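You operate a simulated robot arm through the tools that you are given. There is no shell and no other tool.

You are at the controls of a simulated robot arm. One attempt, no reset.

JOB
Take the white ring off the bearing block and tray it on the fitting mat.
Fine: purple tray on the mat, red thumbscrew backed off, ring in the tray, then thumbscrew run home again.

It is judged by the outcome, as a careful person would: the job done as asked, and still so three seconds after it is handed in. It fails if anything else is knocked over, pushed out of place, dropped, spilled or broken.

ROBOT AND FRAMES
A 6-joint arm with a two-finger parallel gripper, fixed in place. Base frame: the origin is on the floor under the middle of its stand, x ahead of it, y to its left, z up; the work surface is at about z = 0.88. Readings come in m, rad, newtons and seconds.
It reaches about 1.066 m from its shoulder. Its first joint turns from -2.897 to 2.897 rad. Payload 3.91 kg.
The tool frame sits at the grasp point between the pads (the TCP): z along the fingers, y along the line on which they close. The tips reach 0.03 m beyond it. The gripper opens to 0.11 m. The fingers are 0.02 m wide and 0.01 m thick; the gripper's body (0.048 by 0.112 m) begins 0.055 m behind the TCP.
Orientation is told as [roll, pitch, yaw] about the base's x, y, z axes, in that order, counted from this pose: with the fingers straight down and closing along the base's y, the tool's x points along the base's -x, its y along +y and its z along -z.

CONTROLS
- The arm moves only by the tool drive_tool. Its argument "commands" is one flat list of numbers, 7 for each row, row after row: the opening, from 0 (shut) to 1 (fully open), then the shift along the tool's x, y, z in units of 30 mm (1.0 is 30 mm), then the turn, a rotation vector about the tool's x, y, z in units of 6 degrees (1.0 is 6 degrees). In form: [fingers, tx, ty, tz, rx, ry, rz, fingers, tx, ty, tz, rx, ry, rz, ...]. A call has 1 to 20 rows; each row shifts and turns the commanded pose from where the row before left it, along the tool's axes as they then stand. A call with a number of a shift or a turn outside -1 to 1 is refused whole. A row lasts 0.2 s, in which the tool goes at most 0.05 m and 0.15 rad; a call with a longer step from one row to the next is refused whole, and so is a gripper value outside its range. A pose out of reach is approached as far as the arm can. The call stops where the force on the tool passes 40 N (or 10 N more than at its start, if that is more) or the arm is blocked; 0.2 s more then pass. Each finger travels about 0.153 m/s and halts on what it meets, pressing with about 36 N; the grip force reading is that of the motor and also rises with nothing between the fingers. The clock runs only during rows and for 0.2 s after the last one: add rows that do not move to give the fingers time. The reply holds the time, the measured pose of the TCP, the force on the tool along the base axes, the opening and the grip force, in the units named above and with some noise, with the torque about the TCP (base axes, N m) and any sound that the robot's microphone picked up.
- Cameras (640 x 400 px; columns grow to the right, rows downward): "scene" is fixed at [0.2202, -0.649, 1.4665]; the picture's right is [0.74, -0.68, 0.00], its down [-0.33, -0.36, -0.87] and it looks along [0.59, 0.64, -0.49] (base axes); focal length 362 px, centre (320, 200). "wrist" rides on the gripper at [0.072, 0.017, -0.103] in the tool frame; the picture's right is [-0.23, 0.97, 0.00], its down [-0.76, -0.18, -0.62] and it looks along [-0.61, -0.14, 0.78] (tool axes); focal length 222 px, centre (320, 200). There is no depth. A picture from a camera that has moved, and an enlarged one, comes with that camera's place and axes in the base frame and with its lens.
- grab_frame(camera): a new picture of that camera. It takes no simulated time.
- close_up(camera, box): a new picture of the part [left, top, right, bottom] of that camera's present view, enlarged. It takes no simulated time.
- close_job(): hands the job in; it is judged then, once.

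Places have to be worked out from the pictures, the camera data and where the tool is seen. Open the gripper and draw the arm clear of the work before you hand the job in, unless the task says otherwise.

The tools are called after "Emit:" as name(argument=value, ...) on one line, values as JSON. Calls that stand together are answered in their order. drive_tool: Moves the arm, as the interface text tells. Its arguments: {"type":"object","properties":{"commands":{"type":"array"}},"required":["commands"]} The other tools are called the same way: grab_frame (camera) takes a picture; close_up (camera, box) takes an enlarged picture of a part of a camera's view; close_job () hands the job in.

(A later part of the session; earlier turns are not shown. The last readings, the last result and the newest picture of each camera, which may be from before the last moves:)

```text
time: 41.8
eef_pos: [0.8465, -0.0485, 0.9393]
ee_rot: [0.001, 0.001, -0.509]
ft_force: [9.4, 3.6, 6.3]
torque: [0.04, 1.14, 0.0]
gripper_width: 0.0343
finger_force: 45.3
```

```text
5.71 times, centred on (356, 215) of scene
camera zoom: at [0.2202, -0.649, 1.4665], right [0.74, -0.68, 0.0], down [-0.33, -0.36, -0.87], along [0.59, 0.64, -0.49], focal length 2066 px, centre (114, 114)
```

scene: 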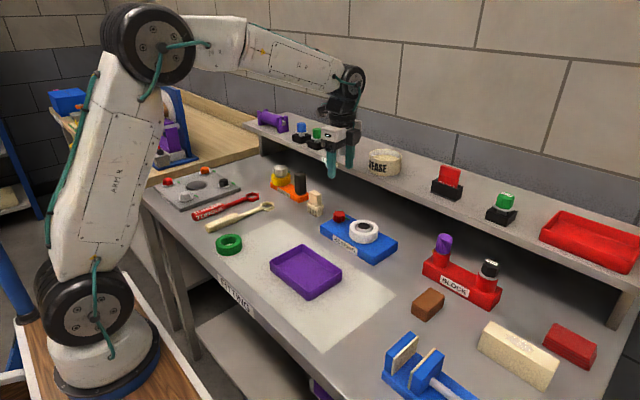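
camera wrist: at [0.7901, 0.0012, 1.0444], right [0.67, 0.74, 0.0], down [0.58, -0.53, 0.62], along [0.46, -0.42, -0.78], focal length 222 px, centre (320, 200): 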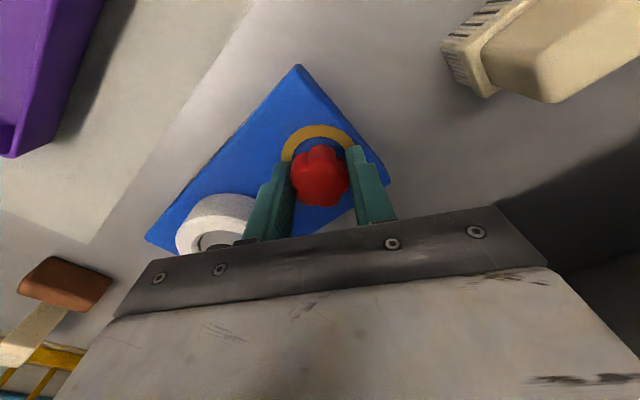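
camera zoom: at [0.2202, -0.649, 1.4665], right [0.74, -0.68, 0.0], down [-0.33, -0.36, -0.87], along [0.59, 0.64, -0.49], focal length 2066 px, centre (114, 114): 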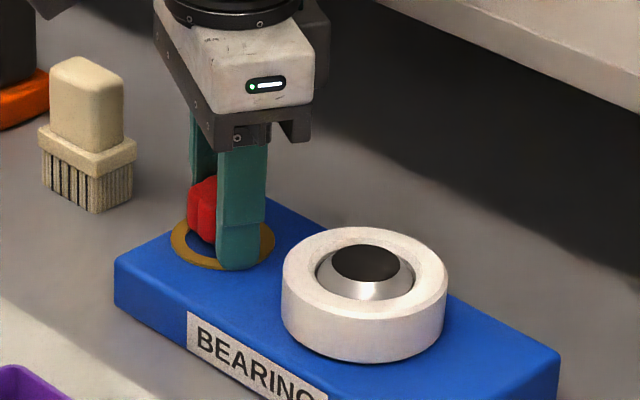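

About 53° of turn now, still yellow and easy to turn. I'll continue.

Emit:
drive_tool(commands=[0, -0.0204, 0.0114, 0, 0, 0, -0.8, 0, 0, 0, 0, 0, 0, -1, 0, 0, 0, 0, 0, 0, -1, 0, 0, 0, 0, 0, 0, -1, 0, 0, 0, 0, 0, 0, -1, 0, 0, 0, 0, 0, 0, -1, 0, 0, 0, 0, 0, 0, 0])

Emit:
grab_frame(camera="wrist")

```text
time: 43.4
eef_pos: [0.8464, -0.0483, 0.9414]
ee_rot: [0.002, 0.001, 0.098]
ft_force: [4.4, 10.6, -2.1]
torque: [-0.3, 0.59, -0.03]
gripper_width: 0.0345
finger_force: 44.6
```

```text
taken
camera wrist: at [0.7716, -0.0389, 1.0444], right [0.13, 0.99, 0.0], down [0.78, -0.1, 0.62], along [0.62, -0.08, -0.78], focal length 222 px, centre (320, 200)
```

wrist: 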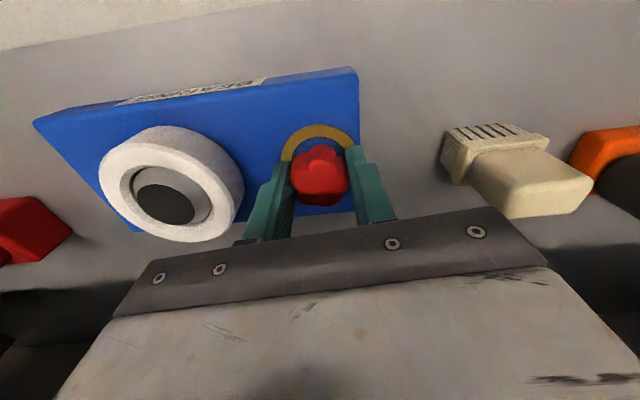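

About 88° backed off so far. I'll keep going, watching for a stop or a change in the indicator.

Emit:
drive_tool(commands=[0, 0, 0, 0, 0, 0, -1, 0, 0, 0, 0, 0, 0, -1, 0, 0, 0, 0, 0, 0, -1, 0, 0, 0, 0, 0, 0, -1, 0, 0, 0, 0, 0, 0, -1, 0, 0, 0, 0, 0, 0, -1, 0, 0, 0, 0, 0, 0, 0])

Emit:
grab_frame(camera="wrist")

Emit:
close_up(camera="scene", box=[300, 180, 412, 250])

```text
time: 45.0
eef_pos: [0.845, -0.0468, 0.9411]
ee_rot: [0.001, 0.003, 0.728]
ft_force: [-16.9, 17.7, -8.8]
torque: [0.2, -0.62, -0.01]
gripper_width: 0.0344
finger_force: 44.5
```

```text
taken
camera wrist: at [0.78, -0.0836, 1.0444], right [-0.48, 0.88, 0.0], down [0.69, 0.37, 0.62], along [0.55, 0.3, -0.78], focal length 222 px, centre (320, 200)
```

wrist: 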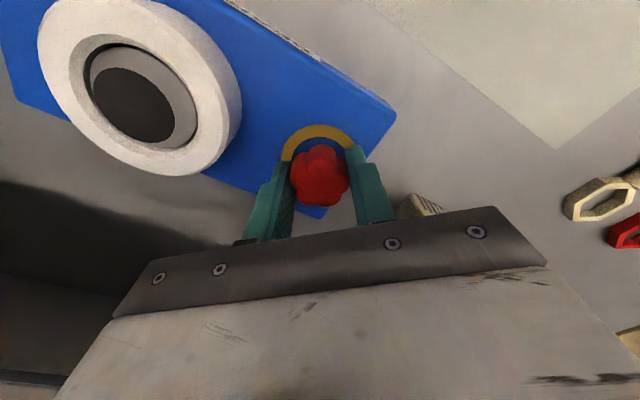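

```text
5.71 times, centred on (356, 215) of scene
camera zoom: at [0.2202, -0.649, 1.4665], right [0.74, -0.68, 0.0], down [-0.33, -0.36, -0.87], along [0.59, 0.64, -0.49], focal length 2066 px, centre (114, 114)
```

zoom: 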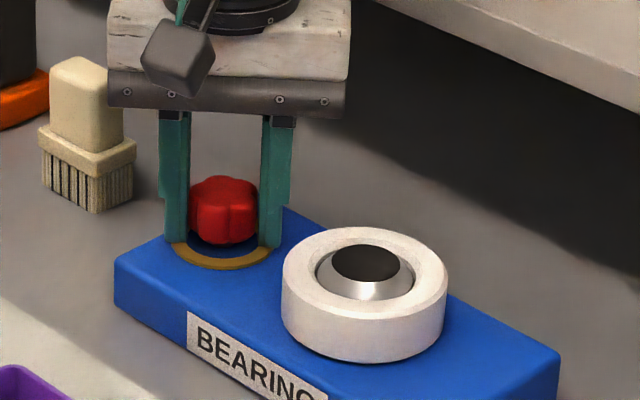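

About 124° turned. A 24 N side load has built up along the closing axis, so I'll shift 1 mm that way to re-centre and read the force before continuing.

Emit:
drive_tool(commands=[0, 0, 0.035, 0, 0, 0, 0, 0, 0, 0, 0, 0, 0, 0])

```text
time: 45.6
eef_pos: [0.8464, -0.047, 0.9405]
ee_rot: [0.001, 0.0, 0.726]
ft_force: [-13.5, 14.9, -11.0]
torque: [-1.0, 0.7, 0.0]
gripper_width: 0.0347
finger_force: 45.2
```

The force dropped only slightly. I'll shift another 1.5 mm in the same direction.

Emit:
drive_tool(commands=[0, 0, 0.05, 0.02, 0, 0, 0, 0, 0, 0, 0, 0, 0, 0])

```text
time: 46.2
eef_pos: [0.8452, -0.0471, 0.9401]
ee_rot: [-0.003, -0.003, 0.727]
ft_force: [-2.7, 0.3, -6.1]
torque: [-0.47, 0.97, 0.0]
gripper_width: 0.0346
finger_force: 45.2
```

Side force is now nearly zero. I'll continue turning counter-clockwise another ~48°.

Emit:
drive_tool(commands=[0, 0, 0, 0, 0, 0, -1, 0, 0, 0, 0, 0, 0, -1, 0, 0, 0, 0, 0, 0, -1, 0, 0, 0, 0, 0, 0, -1, 0, 0, 0, 0, 0, 0, -1, 0, 0, 0, 0, 0, 0, -1, 0, 0, 0, 0, 0, 0, -1, 0, 0, 0, 0, 0, 0, -1, 0, 0, 0, 0, 0, 0, 0])

Emit:
grab_frame(camera="wrist")

Emit:
close_up(camera="scene", box=[300, 180, 412, 250])

```text
time: 48.2
eef_pos: [0.8453, -0.0474, 0.9409]
ee_rot: [-0.004, -0.002, 1.567]
ft_force: [11.1, -10.3, 9.4]
torque: [0.34, 0.41, -0.01]
gripper_width: 0.0345
finger_force: 45.5
```

```text
taken
camera wrist: at [0.8269, -0.12, 1.0442], right [-0.97, 0.23, 0.0], down [0.18, 0.76, 0.63], along [0.15, 0.61, -0.78], focal length 222 px, centre (320, 200)
```

wrist: 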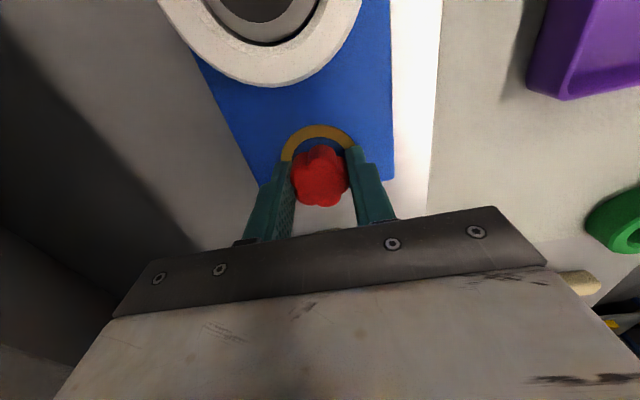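

```text
5.71 times, centred on (356, 215) of scene
camera zoom: at [0.2202, -0.649, 1.4665], right [0.74, -0.68, 0.0], down [-0.33, -0.36, -0.87], along [0.59, 0.64, -0.49], focal length 2066 px, centre (114, 114)
```

zoom: 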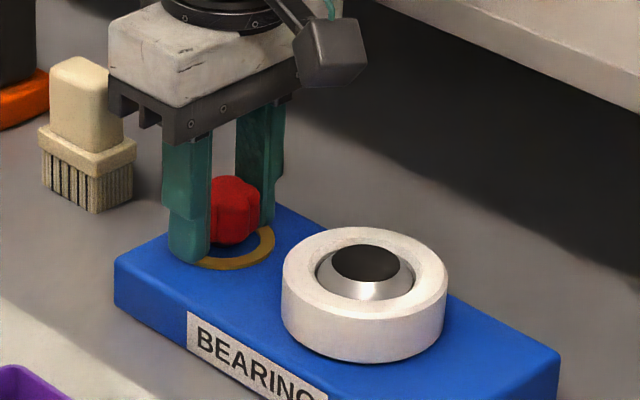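

172° backed off with no stop felt. The ring indicator is still amber. I'll continue a bit more to see if there is an end stop.

Emit:
drive_tool(commands=[0, 0, -0.03, 0, 0, 0, -1, 0, 0, 0, 0, 0, 0, -1, 0, 0, 0, 0, 0, 0, -1, 0, 0, 0, 0, 0, 0, -1, 0, 0, 0, 0, 0, 0, -1, 0, 0, 0, 0, 0, 0, 0])

Emit:
grab_frame(camera="wrist")

```text
time: 49.6
eef_pos: [0.8444, -0.0467, 0.94]
ee_rot: [-0.002, -0.003, 2.09]
ft_force: [-7.2, -17.1, 18.7]
torque: [-0.02, 0.94, 0.0]
gripper_width: 0.0348
finger_force: 45.4
```

```text
taken
camera wrist: at [0.8653, -0.1191, 1.0442], right [-0.96, -0.28, 0.0], down [-0.22, 0.75, 0.62], along [-0.18, 0.6, -0.78], focal length 222 px, centre (320, 200)
```

wrist: 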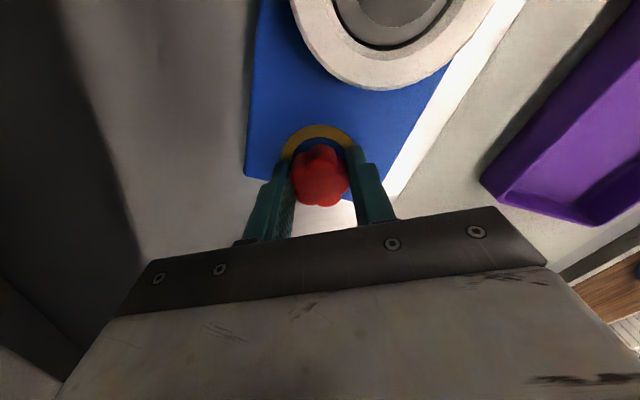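

Total ~202°, no stop. I'll release the knob, rise slightly, and look at the indicator unobstructed.

Emit:
drive_tool(commands=[0.6, 0, 0, 0, 0, 0, 0, 0.6, 0, 0, 0, 0, 0, 0, 0.6, 0, 0, -0.6, 0, 0, 0, 0.6, 0, 0, -0.9, 0, 0, 0, 0.6, 0, 0, -0.9, 0, 0, 0, 0.6, 0, 0, 0, 0, 0, 0])

Emit:
close_up(camera="scene", box=[300, 180, 412, 250])

Emit:
close_up(camera="wrist", box=[220, 60, 412, 180])

```text
time: 51.0
eef_pos: [0.8453, -0.0451, 1.0113]
ee_rot: [-0.002, -0.001, 2.086]
ft_force: [-0.7, 0.6, -1.0]
torque: [0.0, 0.03, -0.01]
gripper_width: 0.0662
finger_force: 0.1
```

```text
5.71 times, centred on (356, 215) of scene
camera zoom: at [0.2202, -0.649, 1.4665], right [0.74, -0.68, 0.0], down [-0.33, -0.36, -0.87], along [0.59, 0.64, -0.49], focal length 2066 px, centre (114, 114)
```

zoom: 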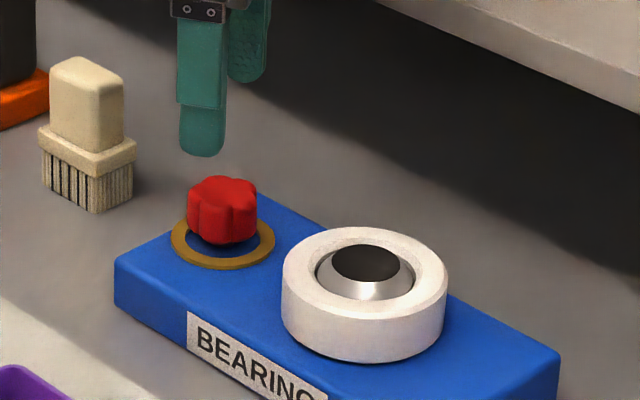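

```text
3.33 times, centred on (316, 120) of wrist
camera zoom: at [0.8657, -0.1179, 1.116], right [-0.96, -0.28, 0.0], down [-0.22, 0.75, 0.62], along [-0.18, 0.6, -0.78], focal length 740 px, centre (333, 467)
```

zoom: 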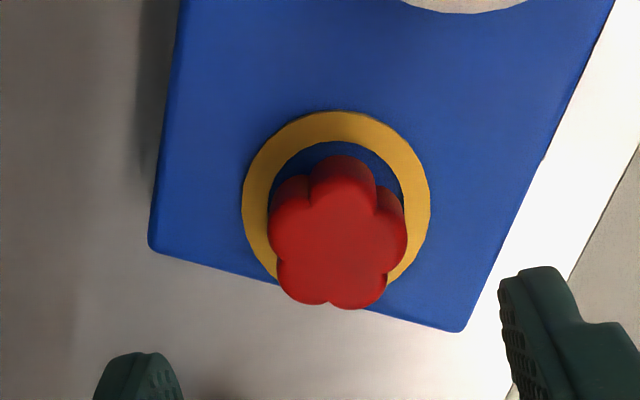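

The knob stays put with the amber ring showing all round. I'll compare its height against my first close-up to see whether it has risen.

Emit:
close_up(camera="scene", box=[320, 200, 368, 230])

```text
13.33 times, centred on (344, 215) of scene
camera zoom: at [0.2202, -0.649, 1.4665], right [0.74, -0.68, 0.0], down [-0.33, -0.36, -0.87], along [0.59, 0.64, -0.49], focal length 4821 px, centre (0, 0)
```

zoom: 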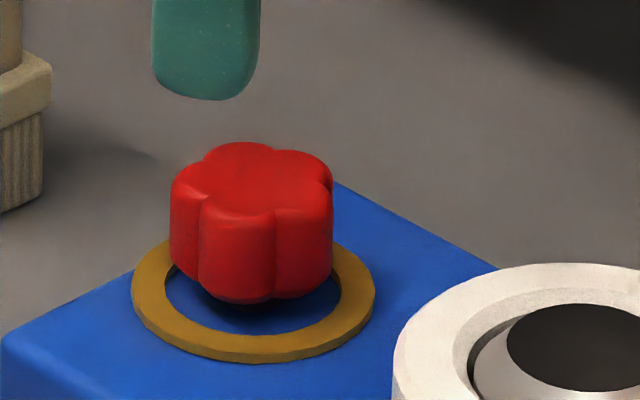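

The knob has risen about half a millimetre and the amber ring shows it is off home, so it's backed off by roughly 200°. I'll now turn the gripper back to yaw 0 and go to the ring.

Emit:
drive_tool(commands=[0.9, 0, 0, -0.5, 0, 0, 0.996, 0.9, 0, 0, -0.5, 0, 0, 0.996, 0.9, 0, 0, 0, 0, 0, 0.996, 0.9, 0, 0, 0, 0, 0, 0.996, 0.9, 0, 0, 0, 0, 0, 0.996, 0.9, 0, 0, 0, 0, 0, 0.996, 0.9, 0, 0, 0, 0, 0, 0.996, 0.9, 0, 0, 0, 0, 0, 0.996, 0.9, 0, 0, 0, 0, 0, 0.996, 0.9, 0, 0, 0, 0, 0, 0.996, 0.9, 0, 0, 0, 0, 0, 0.996, 0.9, 0, 0, 0, 0, 0, 0.996, 0.9, 0, 0, 0, 0, 0, 0.996, 0.9, 0, 0, 0, 0, 0, 0.996, 0.9, 0, 0, 0, 0, 0, 0.996, 0.9, 0, 0, 0, 0, 0, 0.996, 0.9, 0, 0, 0, 0, 0, 0.996, 0.9, 0, 0, 0, 0, 0, 0.996, 0.9, 0, 0, 0, 0, 0, 0.996, 0.9, 0, 0, 0, 0, 0, 0.996])

```text
time: 55.2
eef_pos: [0.8452, -0.0458, 1.0419]
ee_rot: [0.003, -0.002, -0.002]
ft_force: [0.1, 0.5, -0.5]
torque: [0.01, 0.0, 0.0]
gripper_width: 0.0993
finger_force: 0.1
```

Yaw is zero now. I'll slide over above the ring at (0.846, −0.142) and look.

Emit:
drive_tool(commands=[0.95, 0, -0.8, 0, 0, 0, 0, 0.95, 0, -0.8, 0, 0, 0, 0, 0.95, 0, -0.8, 0, 0, 0, 0, 0.95, 0, -0.8, 0, 0, 0, 0, 0.95, 0, 0, 0, 0, 0, 0])

Emit:
grab_frame(camera="wrist")

Emit:
grab_frame(camera="scene")

```text
time: 56.4
eef_pos: [0.8452, -0.142, 1.0411]
ee_rot: [0.003, -0.002, -0.001]
ft_force: [-0.6, -0.4, 0.2]
torque: [0.0, 0.01, 0.01]
gripper_width: 0.1043
finger_force: 0.0
```

```text
taken
camera wrist: at [0.7723, -0.1258, 1.1444], right [0.23, 0.97, 0.0], down [0.76, -0.18, 0.62], along [0.61, -0.14, -0.78], focal length 222 px, centre (320, 200)
```

wrist: 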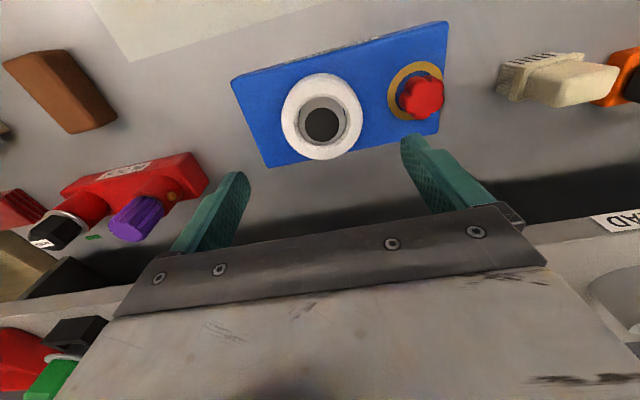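

```text
taken
```

scene: 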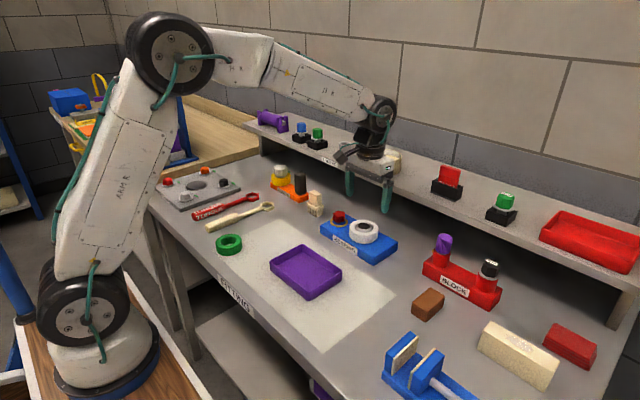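

Emit:
close_up(camera="wrist", box=[240, 60, 400, 180])

```text
3.33 times, centred on (320, 120) of wrist
camera zoom: at [0.7723, -0.1258, 1.1444], right [0.23, 0.97, 0.0], down [0.76, -0.18, 0.62], along [0.61, -0.14, -0.78], focal length 740 px, centre (320, 467)
```

zoom: 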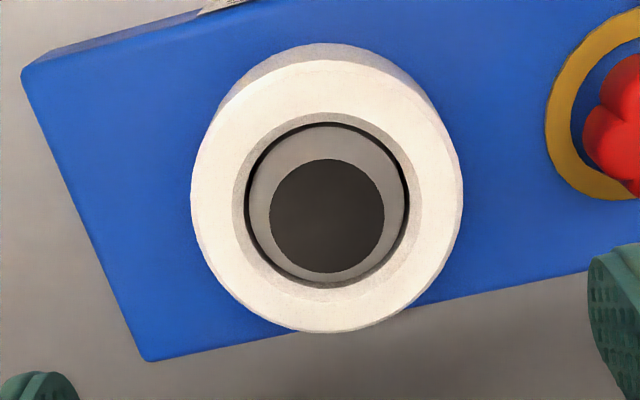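

The ring's top face is centred near (0.844, −0.141) with an outer diameter of about 77 mm. I'll descend to just above it with the fingers at ~97 mm and check clearance.

Emit:
drive_tool(commands=[0.88, 0.03, 0.02, 0.7, 0, 0, 0, 0.88, 0, 0, 0.7, 0, 0, 0, 0.88, 0, 0, 0.7, 0, 0, 0, 0.88, 0, 0, 0, 0, 0, 0])

Emit:
close_up(camera="scene", box=[300, 170, 428, 250])

Emit:
grab_frame(camera="wrist")

```text
time: 57.4
eef_pos: [0.8445, -0.1426, 0.9773]
ee_rot: [0.002, -0.001, 0.0]
ft_force: [0.0, 0.5, 0.3]
torque: [0.01, -0.01, 0.0]
gripper_width: 0.0968
finger_force: 0.1
```

```text
5.00 times, centred on (364, 210) of scene
camera zoom: at [0.2202, -0.649, 1.4665], right [0.74, -0.68, 0.0], down [-0.33, -0.36, -0.87], along [0.59, 0.64, -0.49], focal length 1808 px, centre (100, 150)
```

zoom: 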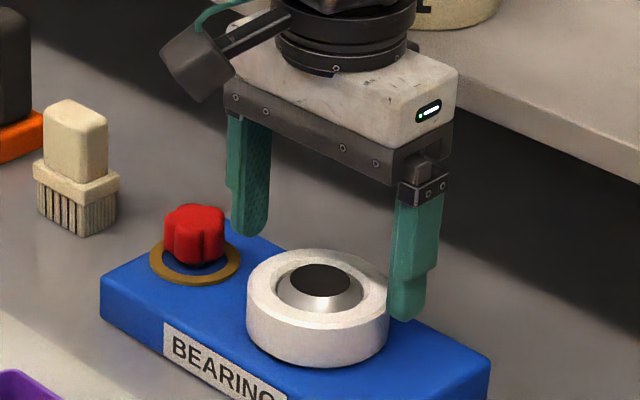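

```text
taken
camera wrist: at [0.7715, -0.126, 1.0821], right [0.23, 0.97, 0.0], down [0.76, -0.18, 0.62], along [0.61, -0.14, -0.78], focal length 222 px, centre (320, 200)
```

wrist: 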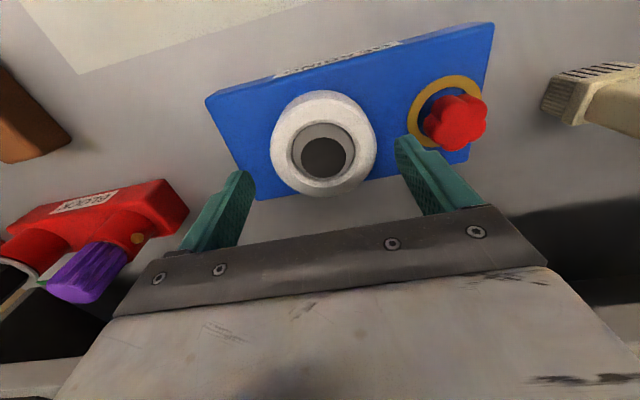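

Emit:
close_up(camera="wrist", box=[240, 80, 400, 200])

```text
3.33 times, centred on (320, 140) of wrist
camera zoom: at [0.7715, -0.126, 1.0821], right [0.23, 0.97, 0.0], down [0.76, -0.18, 0.62], along [0.61, -0.14, -0.78], focal length 740 px, centre (320, 400)
```

zoom: 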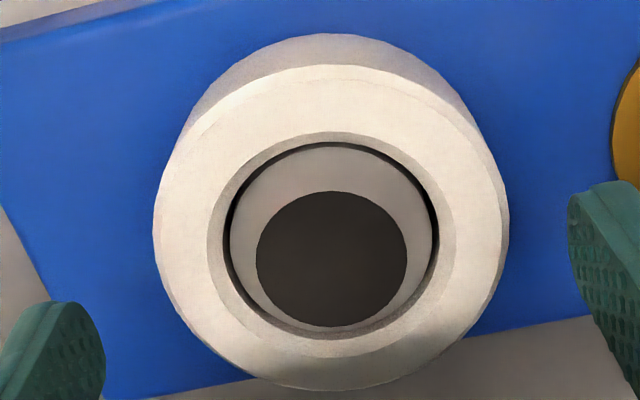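

The ring sits about 1.5 mm toward +y of the gripper's centre, so I'll correct that while descending to the grasp height (tips ~5 mm above the block).

Emit:
drive_tool(commands=[0.88, 0.035, 0.05, 0.4, 0, 0, 0, 0.88, 0, 0, 0.4, 0, 0, 0, 0.88, 0, 0, 0.4, 0, 0, 0, 0.88, 0, 0, 0, 0, 0, 0])

Emit:
close_up(camera="scene", box=[300, 170, 428, 250])

```text
time: 58.4
eef_pos: [0.8426, -0.1404, 0.9406]
ee_rot: [0.002, -0.001, 0.002]
ft_force: [-1.2, -0.2, 0.3]
torque: [0.01, 0.01, -0.01]
gripper_width: 0.0969
finger_force: 0.0
```

```text
5.00 times, centred on (364, 210) of scene
camera zoom: at [0.2202, -0.649, 1.4665], right [0.74, -0.68, 0.0], down [-0.33, -0.36, -0.87], along [0.59, 0.64, -0.49], focal length 1808 px, centre (100, 150)
```

zoom: 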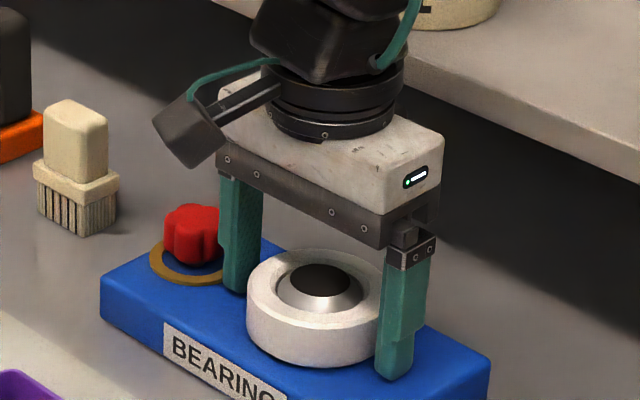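

The fingers straddle the ring with room to the knob. I'll close on the ring.

Emit:
drive_tool(commands=[0.75, 0, 0, 0, 0, 0, 0, 0.5, 0, 0, 0, 0, 0, 0, 0.5, 0, 0, 0, 0, 0, 0, 0.5, 0, 0, 0, 0, 0, 0])

Emit:
close_up(camera="scene", box=[300, 170, 428, 250])

```text
time: 59.4
eef_pos: [0.8423, -0.1399, 0.9424]
ee_rot: [0.002, -0.001, -0.002]
ft_force: [-0.8, 0.0, 0.1]
torque: [0.0, 0.0, 0.01]
gripper_width: 0.0718
finger_force: 35.6
```

```text
5.00 times, centred on (364, 210) of scene
camera zoom: at [0.2202, -0.649, 1.4665], right [0.74, -0.68, 0.0], down [-0.33, -0.36, -0.87], along [0.59, 0.64, -0.49], focal length 1808 px, centre (100, 150)
```

zoom: 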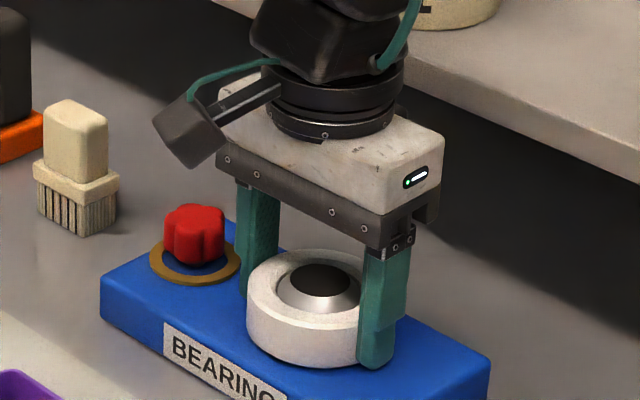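

Gripped at 72 mm with no side load. I'll lift very gently (about 2 mm) first to check the ring is free of the screw.

Emit:
drive_tool(commands=[0.5, 0, 0, -0.03, 0, 0, 0, 0.5, 0, 0, -0.03, 0, 0, 0, 0.5, 0, 0, 0, 0, 0, 0])

```text
time: 60.2
eef_pos: [0.8425, -0.1408, 0.944]
ee_rot: [0.002, -0.001, 0.0]
ft_force: [-1.0, -0.3, -1.6]
torque: [0.0, 0.02, 0.0]
gripper_width: 0.0718
finger_force: 35.7
```

Only 1.6 N of load, so the ring is free. I'll continue lifting straight up slowly, past the post.

Emit:
drive_tool(commands=[0.5, 0, 0, -0.15, 0, 0, 0, 0.5, 0, 0, -0.25, 0, 0, 0, 0.5, 0, 0, -0.3, 0, 0, 0, 0.5, 0, 0, -0.4, 0, 0, 0, 0.5, 0, 0, -0.5, 0, 0, 0, 0.5, 0, 0, 0, 0, 0, 0])

Emit:
close_up(camera="scene", box=[300, 170, 428, 250])

```text
time: 61.6
eef_pos: [0.8424, -0.1406, 0.9919]
ee_rot: [0.002, 0.001, 0.0]
ft_force: [-0.2, 0.0, -0.7]
torque: [0.01, -0.02, 0.01]
gripper_width: 0.0718
finger_force: 35.9
```

```text
5.00 times, centred on (364, 210) of scene
camera zoom: at [0.2202, -0.649, 1.4665], right [0.74, -0.68, 0.0], down [-0.33, -0.36, -0.87], along [0.59, 0.64, -0.49], focal length 1808 px, centre (100, 150)
```

zoom: 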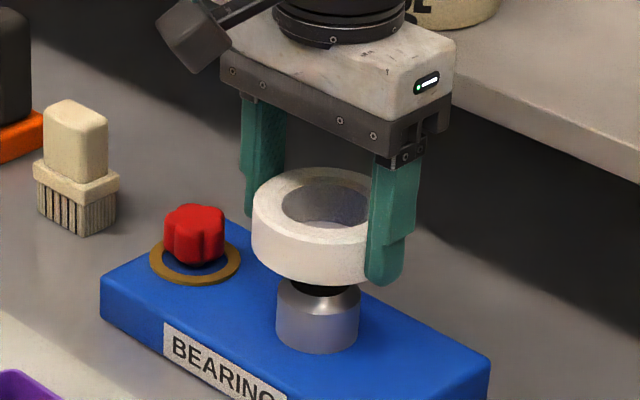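

The ring is clear of the post. I'll raise it more and carry it over the tray.

Emit:
drive_tool(commands=[0.5, 0, 0, -0.8, 0, 0, 0, 0.5, 0, 0, -0.8, 0, 0, 0, 0.5, 0.5, 0.03, 0, 0, 0, 0, 0.5, 0.85, 0.05, 0, 0, 0, 0, 0.5, 0.85, 0.05, 0, 0, 0, 0, 0.5, 0.85, 0.05, 0, 0, 0, 0, 0.5, 0.85, 0.05, 0, 0, 0, 0, 0.5, 0.85, 0.05, 0, 0, 0, 0, 0.5, 0.85, 0.05, 0, 0, 0, 0, 0.5, 0.6, 0.03, 0, 0, 0, 0, 0.5, 0.3, 0.02, 0, 0, 0, 0, 0.5, 0, 0, 0, 0, 0, 0])

Emit:
grab_frame(camera="wrist")

Emit:
grab_frame(camera="scene")

```text
time: 64.2
eef_pos: [0.6489, -0.1297, 1.0407]
ee_rot: [0.001, 0.0, 0.0]
ft_force: [0.2, 0.7, -0.9]
torque: [0.0, 0.0, 0.01]
gripper_width: 0.0719
finger_force: 36.7
```

```text
taken
camera wrist: at [0.5763, -0.1129, 1.1446], right [0.23, 0.97, 0.0], down [0.76, -0.18, 0.62], along [0.61, -0.14, -0.78], focal length 222 px, centre (320, 200)
```

wrist: 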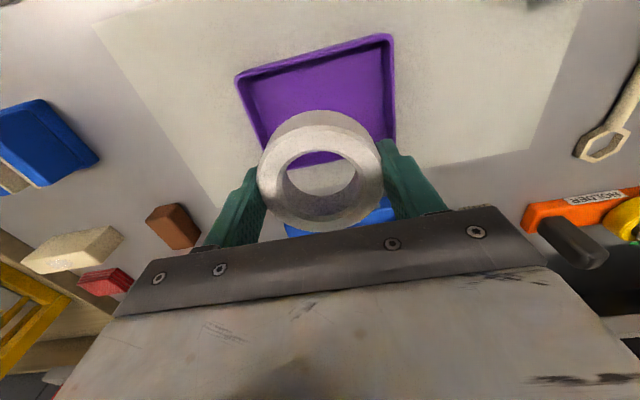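

```text
taken
```

scene: 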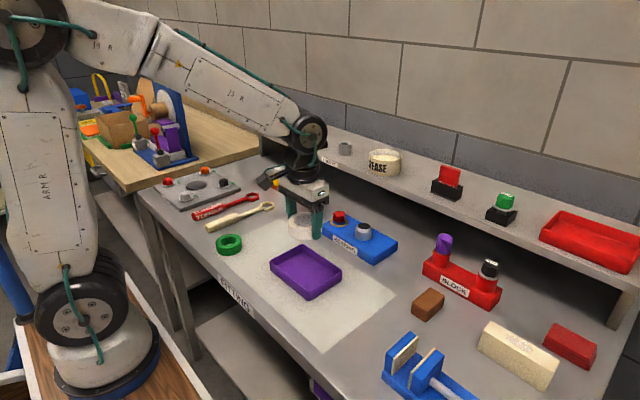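

The ring is above the tray, and the tray's centre works out to about (0.650, −0.128). I'll descend to just above the tray floor.

Emit:
drive_tool(commands=[0.5, -0.03, 0.05, 0.6, 0, 0, 0, 0.5, 0, 0, 0.8, 0, 0, 0, 0.5, 0, 0, 0.8, 0, 0, 0, 0.5, 0, 0, 0.7, 0, 0, 0, 0.5, 0, 0, 0.5, 0, 0, 0, 0.5, 0, 0, 0, 0, 0, 0])

Emit:
close_up(camera="scene", box=[240, 200, 400, 300])

Emit:
grab_frame(camera="wrist")

```text
time: 65.6
eef_pos: [0.6479, -0.1283, 0.9383]
ee_rot: [0.002, -0.002, 0.002]
ft_force: [-0.1, 0.0, -0.7]
torque: [0.02, -0.02, -0.03]
gripper_width: 0.0717
finger_force: 36.1
```

```text
4.00 times, centred on (320, 250) of scene
camera zoom: at [0.2202, -0.649, 1.4665], right [0.74, -0.68, 0.0], down [-0.33, -0.36, -0.87], along [0.59, 0.64, -0.49], focal length 1446 px, centre (320, 0)
```

zoom: 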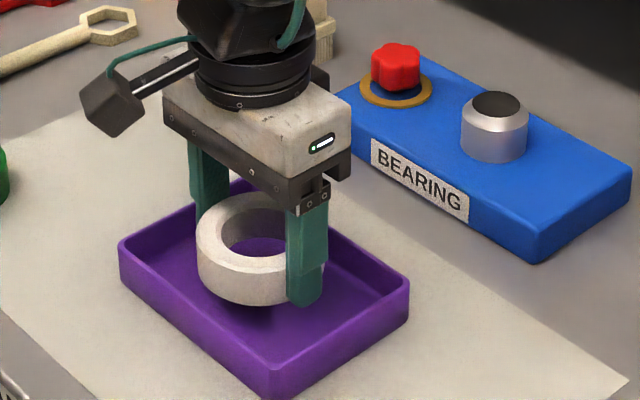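

```text
taken
camera wrist: at [0.5758, -0.1111, 1.0415], right [0.23, 0.97, 0.0], down [0.76, -0.18, 0.62], along [0.61, -0.14, -0.78], focal length 222 px, centre (320, 200)
```

wrist: 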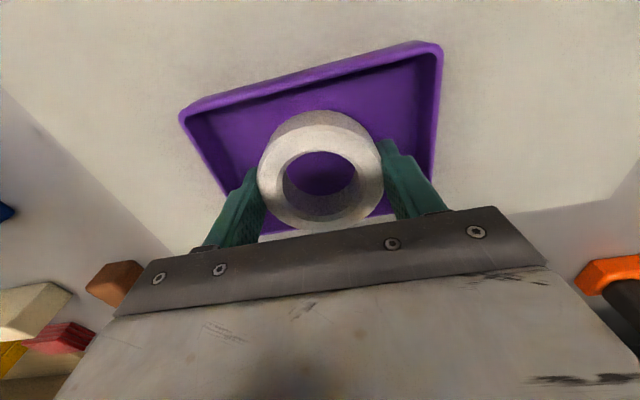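

The ring is well centred in the tray. I'll lower in small steps until it touches the floor.

Emit:
drive_tool(commands=[0.5, 0, 0, 0.2, 0, 0, 0, 0.5, 0, 0, 0.12, 0, 0, 0, 0.5, 0, 0, 0, 0, 0, 0])

```text
time: 66.4
eef_pos: [0.6489, -0.1277, 0.9283]
ee_rot: [0.001, -0.002, -0.002]
ft_force: [-0.2, -0.6, -1.7]
torque: [0.01, 0.01, -0.04]
gripper_width: 0.0716
finger_force: 36.3
```

Emit:
drive_tool(commands=[0.5, 0, 0, 0.05, 0, 0, 0, 0.5, 0, 0, 0.04, 0, 0, 0, 0.5, 0, 0, 0, 0, 0, 0])

```text
time: 67.2
eef_pos: [0.6484, -0.1276, 0.9258]
ee_rot: [0.001, -0.002, 0.001]
ft_force: [0.7, 0.1, -0.5]
torque: [-0.01, -0.02, 0.0]
gripper_width: 0.0718
finger_force: 36.0
```

No contact yet. I'll go down about 2 mm more in small steps.

Emit:
drive_tool(commands=[0.5, 0, 0, 0.04, 0, 0, 0, 0.5, 0, 0, 0.03, 0, 0, 0, 0.5, 0, 0, 0, 0, 0, 0])

Emit:
close_up(camera="scene", box=[260, 230, 356, 290])

```text
time: 68.0
eef_pos: [0.6495, -0.1269, 0.9237]
ee_rot: [0.003, -0.001, -0.002]
ft_force: [-0.1, -0.7, -1.4]
torque: [-0.01, 0.0, 0.04]
gripper_width: 0.0718
finger_force: 35.8
```

```text
6.67 times, centred on (308, 260) of scene
camera zoom: at [0.2202, -0.649, 1.4665], right [0.74, -0.68, 0.0], down [-0.33, -0.36, -0.87], along [0.59, 0.64, -0.49], focal length 2410 px, centre (400, -200)
```

zoom: 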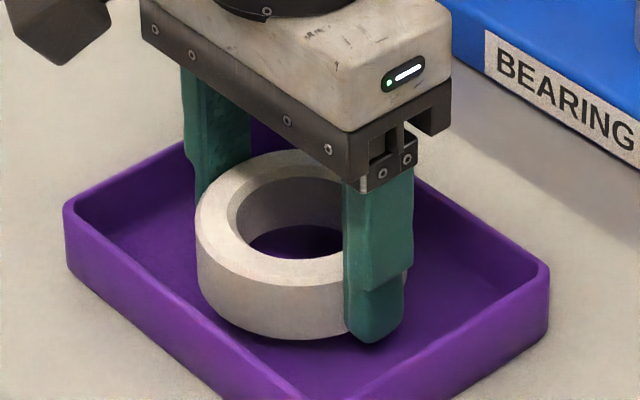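

Emit:
drive_tool(commands=[0.5, 0, 0, 0.04, 0, 0, 0, 0.5, 0, 0, 0.03, 0, 0, 0, 0.5, 0, 0, 0, 0, 0, 0])

```text
time: 68.8
eef_pos: [0.6488, -0.1267, 0.9222]
ee_rot: [0.002, -0.001, -0.001]
ft_force: [0.2, -0.6, -1.8]
torque: [0.02, 0.02, 0.0]
gripper_width: 0.0718
finger_force: 35.8
```

Still only the ring's weight. I'll continue in millimetre steps.

Emit:
drive_tool(commands=[0.5, 0, 0, 0.03, 0, 0, 0, 0.5, 0, 0, 0.03, 0, 0, 0, 0.5, 0, 0, 0, 0, 0, 0])

```text
time: 69.6
eef_pos: [0.6493, -0.1259, 0.9199]
ee_rot: [0.003, 0.0, 0.001]
ft_force: [-0.6, -0.4, -0.5]
torque: [0.01, 0.0, -0.04]
gripper_width: 0.0716
finger_force: 35.2
```

Emit:
drive_tool(commands=[0.5, 0, 0, 0.03, 0, 0, 0, 0.5, 0, 0, 0, 0, 0, 0])

Emit:
close_up(camera="scene", box=[260, 230, 356, 290])

```text
time: 70.2
eef_pos: [0.6488, -0.1276, 0.9184]
ee_rot: [0.002, -0.001, 0.0]
ft_force: [-0.1, -0.5, -1.9]
torque: [-0.02, -0.01, 0.01]
gripper_width: 0.072
finger_force: 35.4
```

```text
6.67 times, centred on (308, 260) of scene
camera zoom: at [0.2202, -0.649, 1.4665], right [0.74, -0.68, 0.0], down [-0.33, -0.36, -0.87], along [0.59, 0.64, -0.49], focal length 2410 px, centre (400, -200)
```

zoom: 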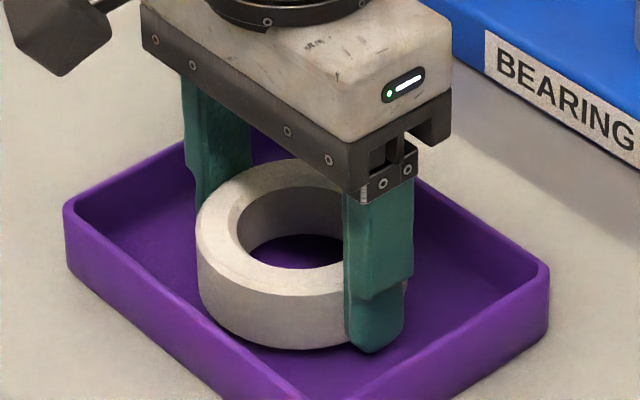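

Nearly on the floor. I'll lower another millimetre or two.

Emit:
drive_tool(commands=[0.5, 0, 0, 0.03, 0, 0, 0, 0.5, 0, 0, 0, 0, 0, 0])

```text
time: 70.8
eef_pos: [0.6496, -0.1267, 0.9187]
ee_rot: [0.002, -0.002, 0.0]
ft_force: [-0.1, 1.0, -1.5]
torque: [0.01, 0.01, 0.0]
gripper_width: 0.0715
finger_force: 36.1
```

Emit:
drive_tool(commands=[0.5, 0, 0, 0.03, 0, 0, 0, 0.5, 0, 0, 0, 0, 0, 0])

```text
time: 71.4
eef_pos: [0.6487, -0.1286, 0.9171]
ee_rot: [0.0, -0.002, 0.001]
ft_force: [0.3, 0.4, -1.0]
torque: [-0.01, -0.02, -0.01]
gripper_width: 0.0716
finger_force: 36.1
```

Emit:
drive_tool(commands=[0.5, 0, 0, 0.03, 0, 0, 0, 0.5, 0, 0, 0, 0, 0, 0])

Emit:
close_up(camera="scene", box=[276, 250, 340, 290])

```text
time: 72.0
eef_pos: [0.6492, -0.1272, 0.9165]
ee_rot: [0.002, -0.002, -0.001]
ft_force: [0.2, 0.4, -1.3]
torque: [0.0, 0.02, 0.0]
gripper_width: 0.0719
finger_force: 36.2
```

```text
10.00 times, centred on (308, 270) of scene
camera zoom: at [0.2202, -0.649, 1.4665], right [0.74, -0.68, 0.0], down [-0.33, -0.36, -0.87], along [0.59, 0.64, -0.49], focal length 3616 px, centre (440, -500)
```

zoom: 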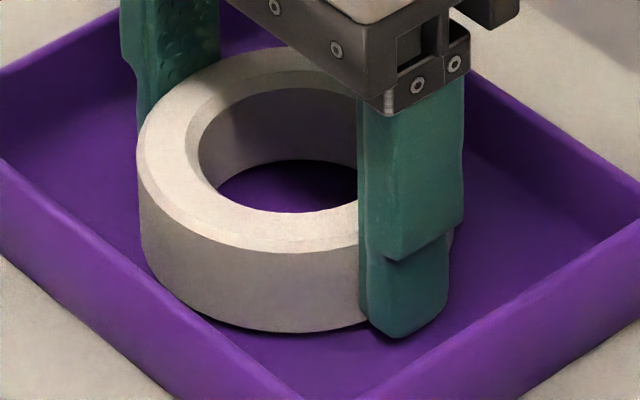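

Emit:
drive_tool(commands=[0.5, 0, 0, 0.03, 0, 0, 0, 0.5, 0, 0, 0.02, 0, 0, 0, 0.5, 0, 0, 0, 0, 0, 0])

```text
time: 72.8
eef_pos: [0.6494, -0.1283, 0.9148]
ee_rot: [0.001, -0.001, 0.0]
ft_force: [-2.6, 1.0, 13.7]
torque: [-0.35, 0.28, -0.08]
gripper_width: 0.0719
finger_force: 36.2
```

Contact with the tray floor (13.7 N). I'll ease up slightly, open the fingers a little and lift away.

Emit:
drive_tool(commands=[0.5, 0, 0, -0.03, 0, 0, 0, 0.68, 0, 0, 0, 0, 0, 0, 0.75, 0, 0, 0, 0, 0, 0, 0.8, 0, 0, 0, 0, 0, 0, 0.8, 0, 0, -0.1, 0, 0, 0, 0.8, 0, 0, -0.4, 0, 0, 0, 0.8, 0, 0, -0.8, 0, 0, 0, 0.8, 0, 0, -0.9, 0, 0, 0, 0.8, 0, 0, -0.9, 0, 0, 0, 0.8, 0, 0, -0.9, 0, 0, 0, 0.8, 0, 0, 0, 0, 0, 0])

Emit:
grab_frame(camera="wrist")

Emit:
grab_frame(camera="scene")

```text
time: 75.2
eef_pos: [0.6478, -0.1289, 1.0368]
ee_rot: [0.002, -0.001, 0.0]
ft_force: [-0.9, 0.3, 0.7]
torque: [-0.01, -0.03, -0.02]
gripper_width: 0.088
finger_force: 0.1
```

```text
taken
camera wrist: at [0.5749, -0.1128, 1.1404], right [0.23, 0.97, 0.0], down [0.76, -0.18, 0.62], along [0.61, -0.14, -0.78], focal length 222 px, centre (320, 200)
```

wrist: 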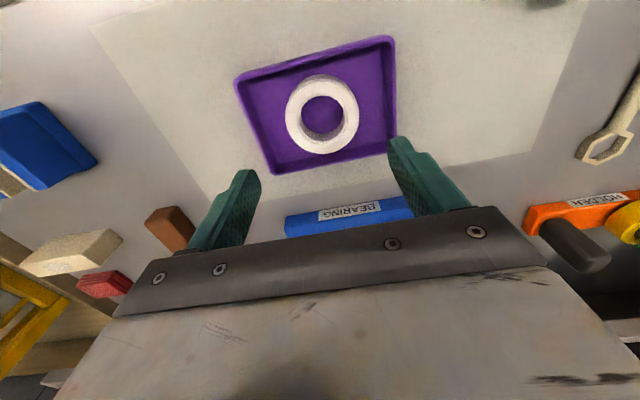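

```text
taken
```

scene: 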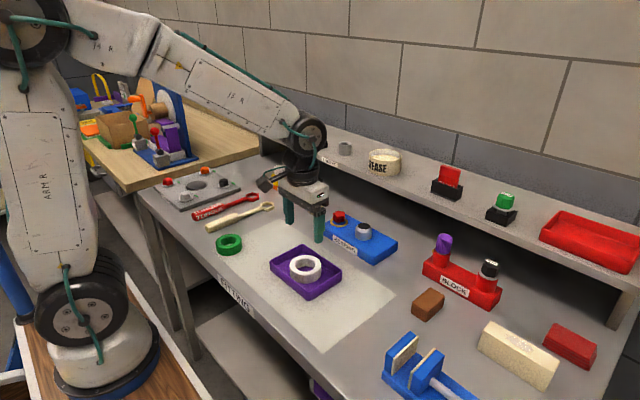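

The ring lies flat in the tray. Now for the thumbscrew: I'll rise a little and turn the gripper back to the angle at which I released the knob (yaw ≈ 2.09), so one grip can turn it fully home.

Emit:
drive_tool(commands=[0.6, 0, 0, -0.5, 0, 0, -0.998, 0.6, 0, 0, -0.5, 0, 0, -0.998, 0.6, 0, 0, 0, 0, 0, -0.998, 0.6, 0, 0, 0, 0, 0, -0.998, 0.6, 0, 0, 0, 0, 0, -0.998, 0.6, 0, 0, 0, 0, 0, -0.998, 0.6, 0, 0, 0, 0, 0, -0.998, 0.6, 0, 0, 0, 0, 0, -0.998, 0.6, 0, 0, 0, 0, 0, -0.998, 0.6, 0, 0, 0, 0, 0, -0.998, 0.6, 0, 0, 0, 0, 0, -0.998, 0.6, 0, 0, 0, 0, 0, -0.998, 0.6, 0, 0, 0, 0, 0, -0.998, 0.6, 0, 0, 0, 0, 0, -0.998, 0.6, 0, 0, 0, 0, 0, -0.998, 0.6, 0, 0, 0, 0, 0, -0.998, 0.6, 0, 0, 0, 0, 0, -0.998, 0.6, 0, 0, 0, 0, 0, -0.998, 0.6, 0, 0, 0, 0, 0, -0.998, 0.6, 0, 0, 0, 0, 0, -0.998])

```text
time: 79.4
eef_pos: [0.6499, -0.1282, 1.0659]
ee_rot: [-0.002, 0.0, 2.095]
ft_force: [0.0, 0.0, 1.2]
torque: [0.0, 0.02, 0.0]
gripper_width: 0.066
finger_force: 0.0
```

Yaw is now 2.09. I'll move above the knob and lower to just above it, then check alignment.

Emit:
drive_tool(commands=[0.6, 0.1186, -0.876, 0, 0, 0, 0, 0.6, 0.1186, -0.876, 0, 0, 0, 0, 0.6, 0.1186, -0.876, 0, 0, 0, 0, 0.6, 0.1186, -0.876, 0, 0, 0, 0, 0.6, 0.1186, -0.876, 0, 0, 0, 0, 0.6, 0.1186, -0.876, 0, 0, 0, 0, 0.6, 0.1186, -0.876, 0, 0, 0, 0, 0.6, 0.1186, -0.876, 0, 0, 0, 0, 0.6, 0, 0, 0.5, 0, 0, 0, 0.6, 0, 0, 0.8, 0, 0, 0, 0.6, 0, 0, 0.6, 0, 0, 0, 0.6, 0, 0, 0, 0, 0, 0])

Emit:
grab_frame(camera="wrist")

Emit:
close_up(camera="wrist", box=[240, 70, 400, 190])

Emit:
close_up(camera="scene", box=[300, 170, 428, 250])

```text
time: 82.0
eef_pos: [0.8465, -0.0486, 1.0097]
ee_rot: [-0.001, -0.003, 2.091]
ft_force: [0.5, 0.1, 0.3]
torque: [-0.01, 0.04, 0.01]
gripper_width: 0.0659
finger_force: 0.0
```

```text
taken
camera wrist: at [0.868, -0.1201, 1.1134], right [-0.96, -0.29, 0.0], down [-0.23, 0.75, 0.62], along [-0.18, 0.6, -0.78], focal length 222 px, centre (320, 200)
```

wrist: 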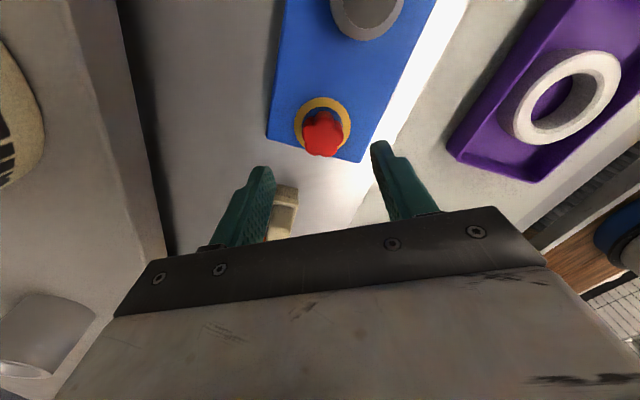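

```text
3.33 times, centred on (320, 130) of wrist
camera zoom: at [0.868, -0.1201, 1.1134], right [-0.96, -0.29, 0.0], down [-0.23, 0.75, 0.62], along [-0.18, 0.6, -0.78], focal length 740 px, centre (320, 433)
```

zoom: 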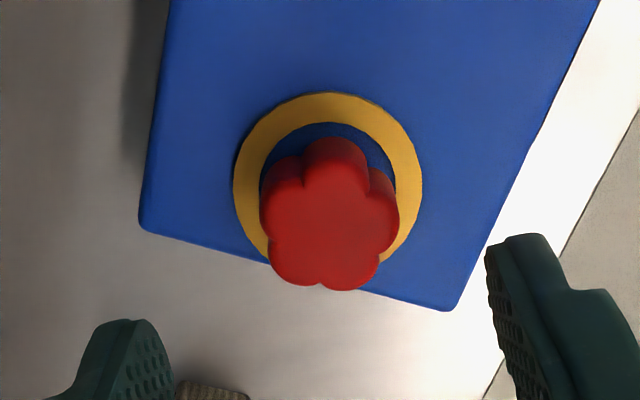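

```text
5.00 times, centred on (364, 210) of scene
camera zoom: at [0.2202, -0.649, 1.4665], right [0.74, -0.68, 0.0], down [-0.33, -0.36, -0.87], along [0.59, 0.64, -0.49], focal length 1808 px, centre (100, 150)
```

zoom: 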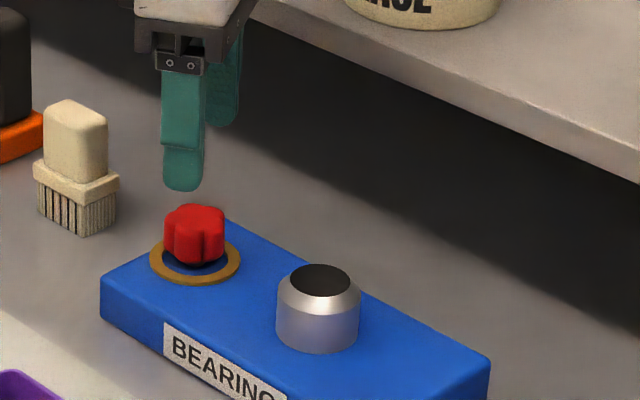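

The knob sits about 2.5 mm off along the closing axis. I'll correct that and descend around it to the same grip height.

Emit:
drive_tool(commands=[0.6, -0.025, 0.085, 0.6, 0, 0, 0, 0.6, 0, 0, 0.7, 0, 0, 0, 0.6, 0, 0, 0.6, 0, 0, 0, 0.6, 0, 0, 0.39, 0, 0, 0, 0.6, 0, 0, 0, 0, 0, 0])

Emit:
close_up(camera="wrist", box=[240, 110, 400, 230])

```text
time: 83.2
eef_pos: [0.8442, -0.0472, 0.9418]
ee_rot: [0.0, -0.002, 2.092]
ft_force: [0.8, -0.6, -0.4]
torque: [0.0, 0.0, 0.02]
gripper_width: 0.0662
finger_force: 0.1
```

```text
3.33 times, centred on (320, 170) of wrist
camera zoom: at [0.8645, -0.1195, 1.0453], right [-0.96, -0.29, 0.0], down [-0.23, 0.75, 0.62], along [-0.18, 0.6, -0.78], focal length 740 px, centre (320, 300)
```

zoom: 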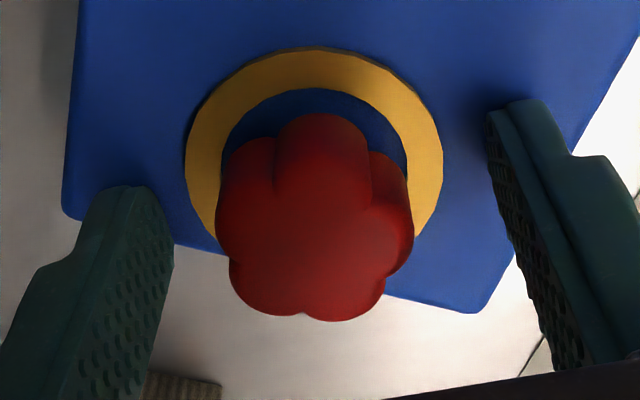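

The knob is now well centred between the fingers. I'll close on it.

Emit:
drive_tool(commands=[0.4, 0, 0, 0, 0, 0, 0, 0, 0, 0, 0, 0, 0, 0, 0, 0, 0, 0, 0, 0, 0, 0, 0, 0, 0, 0, 0, 0])

Emit:
close_up(camera="wrist", box=[240, 110, 400, 230])

```text
time: 84.2
eef_pos: [0.8438, -0.0473, 0.9411]
ee_rot: [-0.004, 0.0, 2.092]
ft_force: [13.9, 3.7, -2.5]
torque: [-0.34, -0.06, 0.04]
gripper_width: 0.0344
finger_force: 44.8
```

```text
3.33 times, centred on (320, 170) of wrist
camera zoom: at [0.8653, -0.1189, 1.0454], right [-0.96, -0.29, 0.0], down [-0.23, 0.75, 0.62], along [-0.18, 0.6, -0.78], focal length 740 px, centre (320, 300)
```

zoom: 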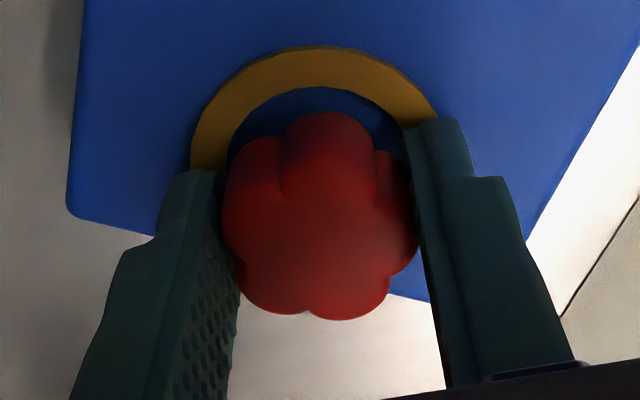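

The knob is gripped at 34.4 mm. I'll relieve the 14 N side load and start turning clockwise.

Emit:
drive_tool(commands=[0, 0, -0.045, 0, 0, 0, 0, 0, 0, 0, 0, 0, 0, 0, 0, -0.003, 0, 0, 0, 0, 0.8, 0, -0.003, 0, 0, 0, 0, 1, 0, -0.003, 0, 0, 0, 0, 1, 0, -0.003, 0, 0, 0, 0, 1, 0, -0.003, 0, 0, 0, 0, 1, 0, -0.003, 0, 0, 0, 0, 1, 0, 0, 0, 0, 0, 0, 0])

Emit:
close_up(camera="wrist", box=[240, 110, 400, 230])

```text
time: 86.2
eef_pos: [0.8452, -0.0468, 0.9408]
ee_rot: [-0.004, -0.001, 1.483]
ft_force: [4.3, -1.6, 17.0]
torque: [-1.08, 0.48, -0.02]
gripper_width: 0.0345
finger_force: 44.9
```

```text
3.33 times, centred on (320, 170) of wrist
camera zoom: at [0.8212, -0.1182, 1.0453], right [-0.95, 0.31, 0.0], down [0.24, 0.74, 0.62], along [0.2, 0.59, -0.78], focal length 740 px, centre (320, 300)
```

zoom: 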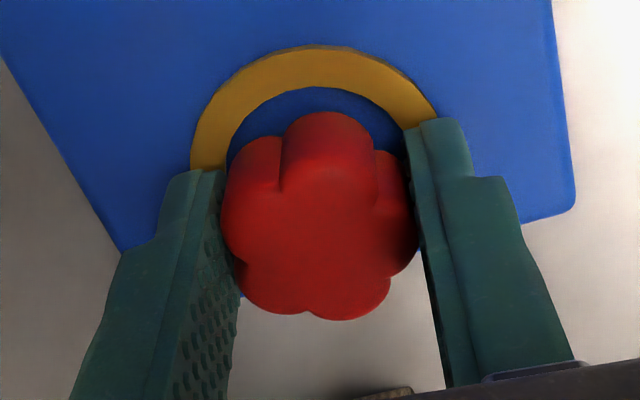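

The knob turns with the gripper, with side load low. I'll continue clockwise, relieving the vertical load slightly.

Emit:
drive_tool(commands=[0, 0, 0, -0.02, 0, 0, 0.5, 0, -0.0035, 0, 0, 0, 0, 1, 0, -0.0035, 0, 0, 0, 0, 1, 0, -0.0035, 0, 0, 0, 0, 1, 0, -0.0035, 0, 0, 0, 0, 1, 0, -0.0035, 0, 0, 0, 0, 1, 0, -0.0035, 0, 0, 0, 0, 1, 0, -0.0035, 0, 0, 0, 0, 1, 0, 0, 0, 0, 0, 0, 0])

Emit:
close_up(camera="wrist", box=[240, 110, 400, 230])

```text
time: 88.2
eef_pos: [0.8458, -0.047, 0.9413]
ee_rot: [0.0, -0.003, 0.697]
ft_force: [21.6, -15.7, 14.9]
torque: [-0.42, -0.25, 0.0]
gripper_width: 0.0344
finger_force: 45.1
```

```text
3.33 times, centred on (320, 170) of wrist
camera zoom: at [0.7786, -0.0814, 1.0452], right [-0.45, 0.89, 0.0], down [0.7, 0.35, 0.63], along [0.56, 0.28, -0.78], focal length 740 px, centre (320, 300)
```

zoom: 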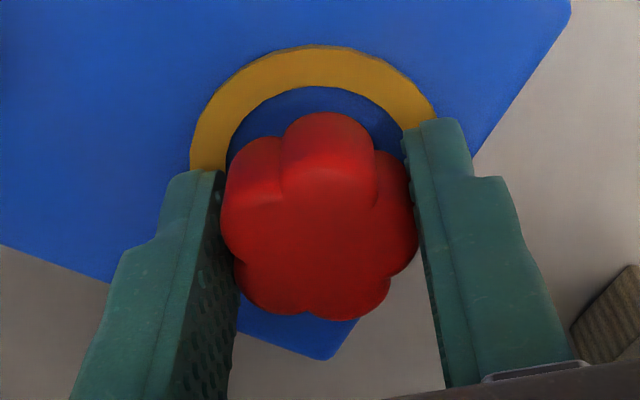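

Side load has built to ~26 N along the closing axis. I'll shift 2 mm to relieve it before turning on.

Emit:
drive_tool(commands=[0, 0, -0.07, -0.02, 0, 0, 0, 0, 0, 0, 0, 0, 0, 0])

```text
time: 88.8
eef_pos: [0.8456, -0.0473, 0.9419]
ee_rot: [0.004, 0.0, 0.701]
ft_force: [3.1, -2.6, 12.1]
torque: [0.49, -0.85, 0.01]
gripper_width: 0.0342
finger_force: 45.0
```

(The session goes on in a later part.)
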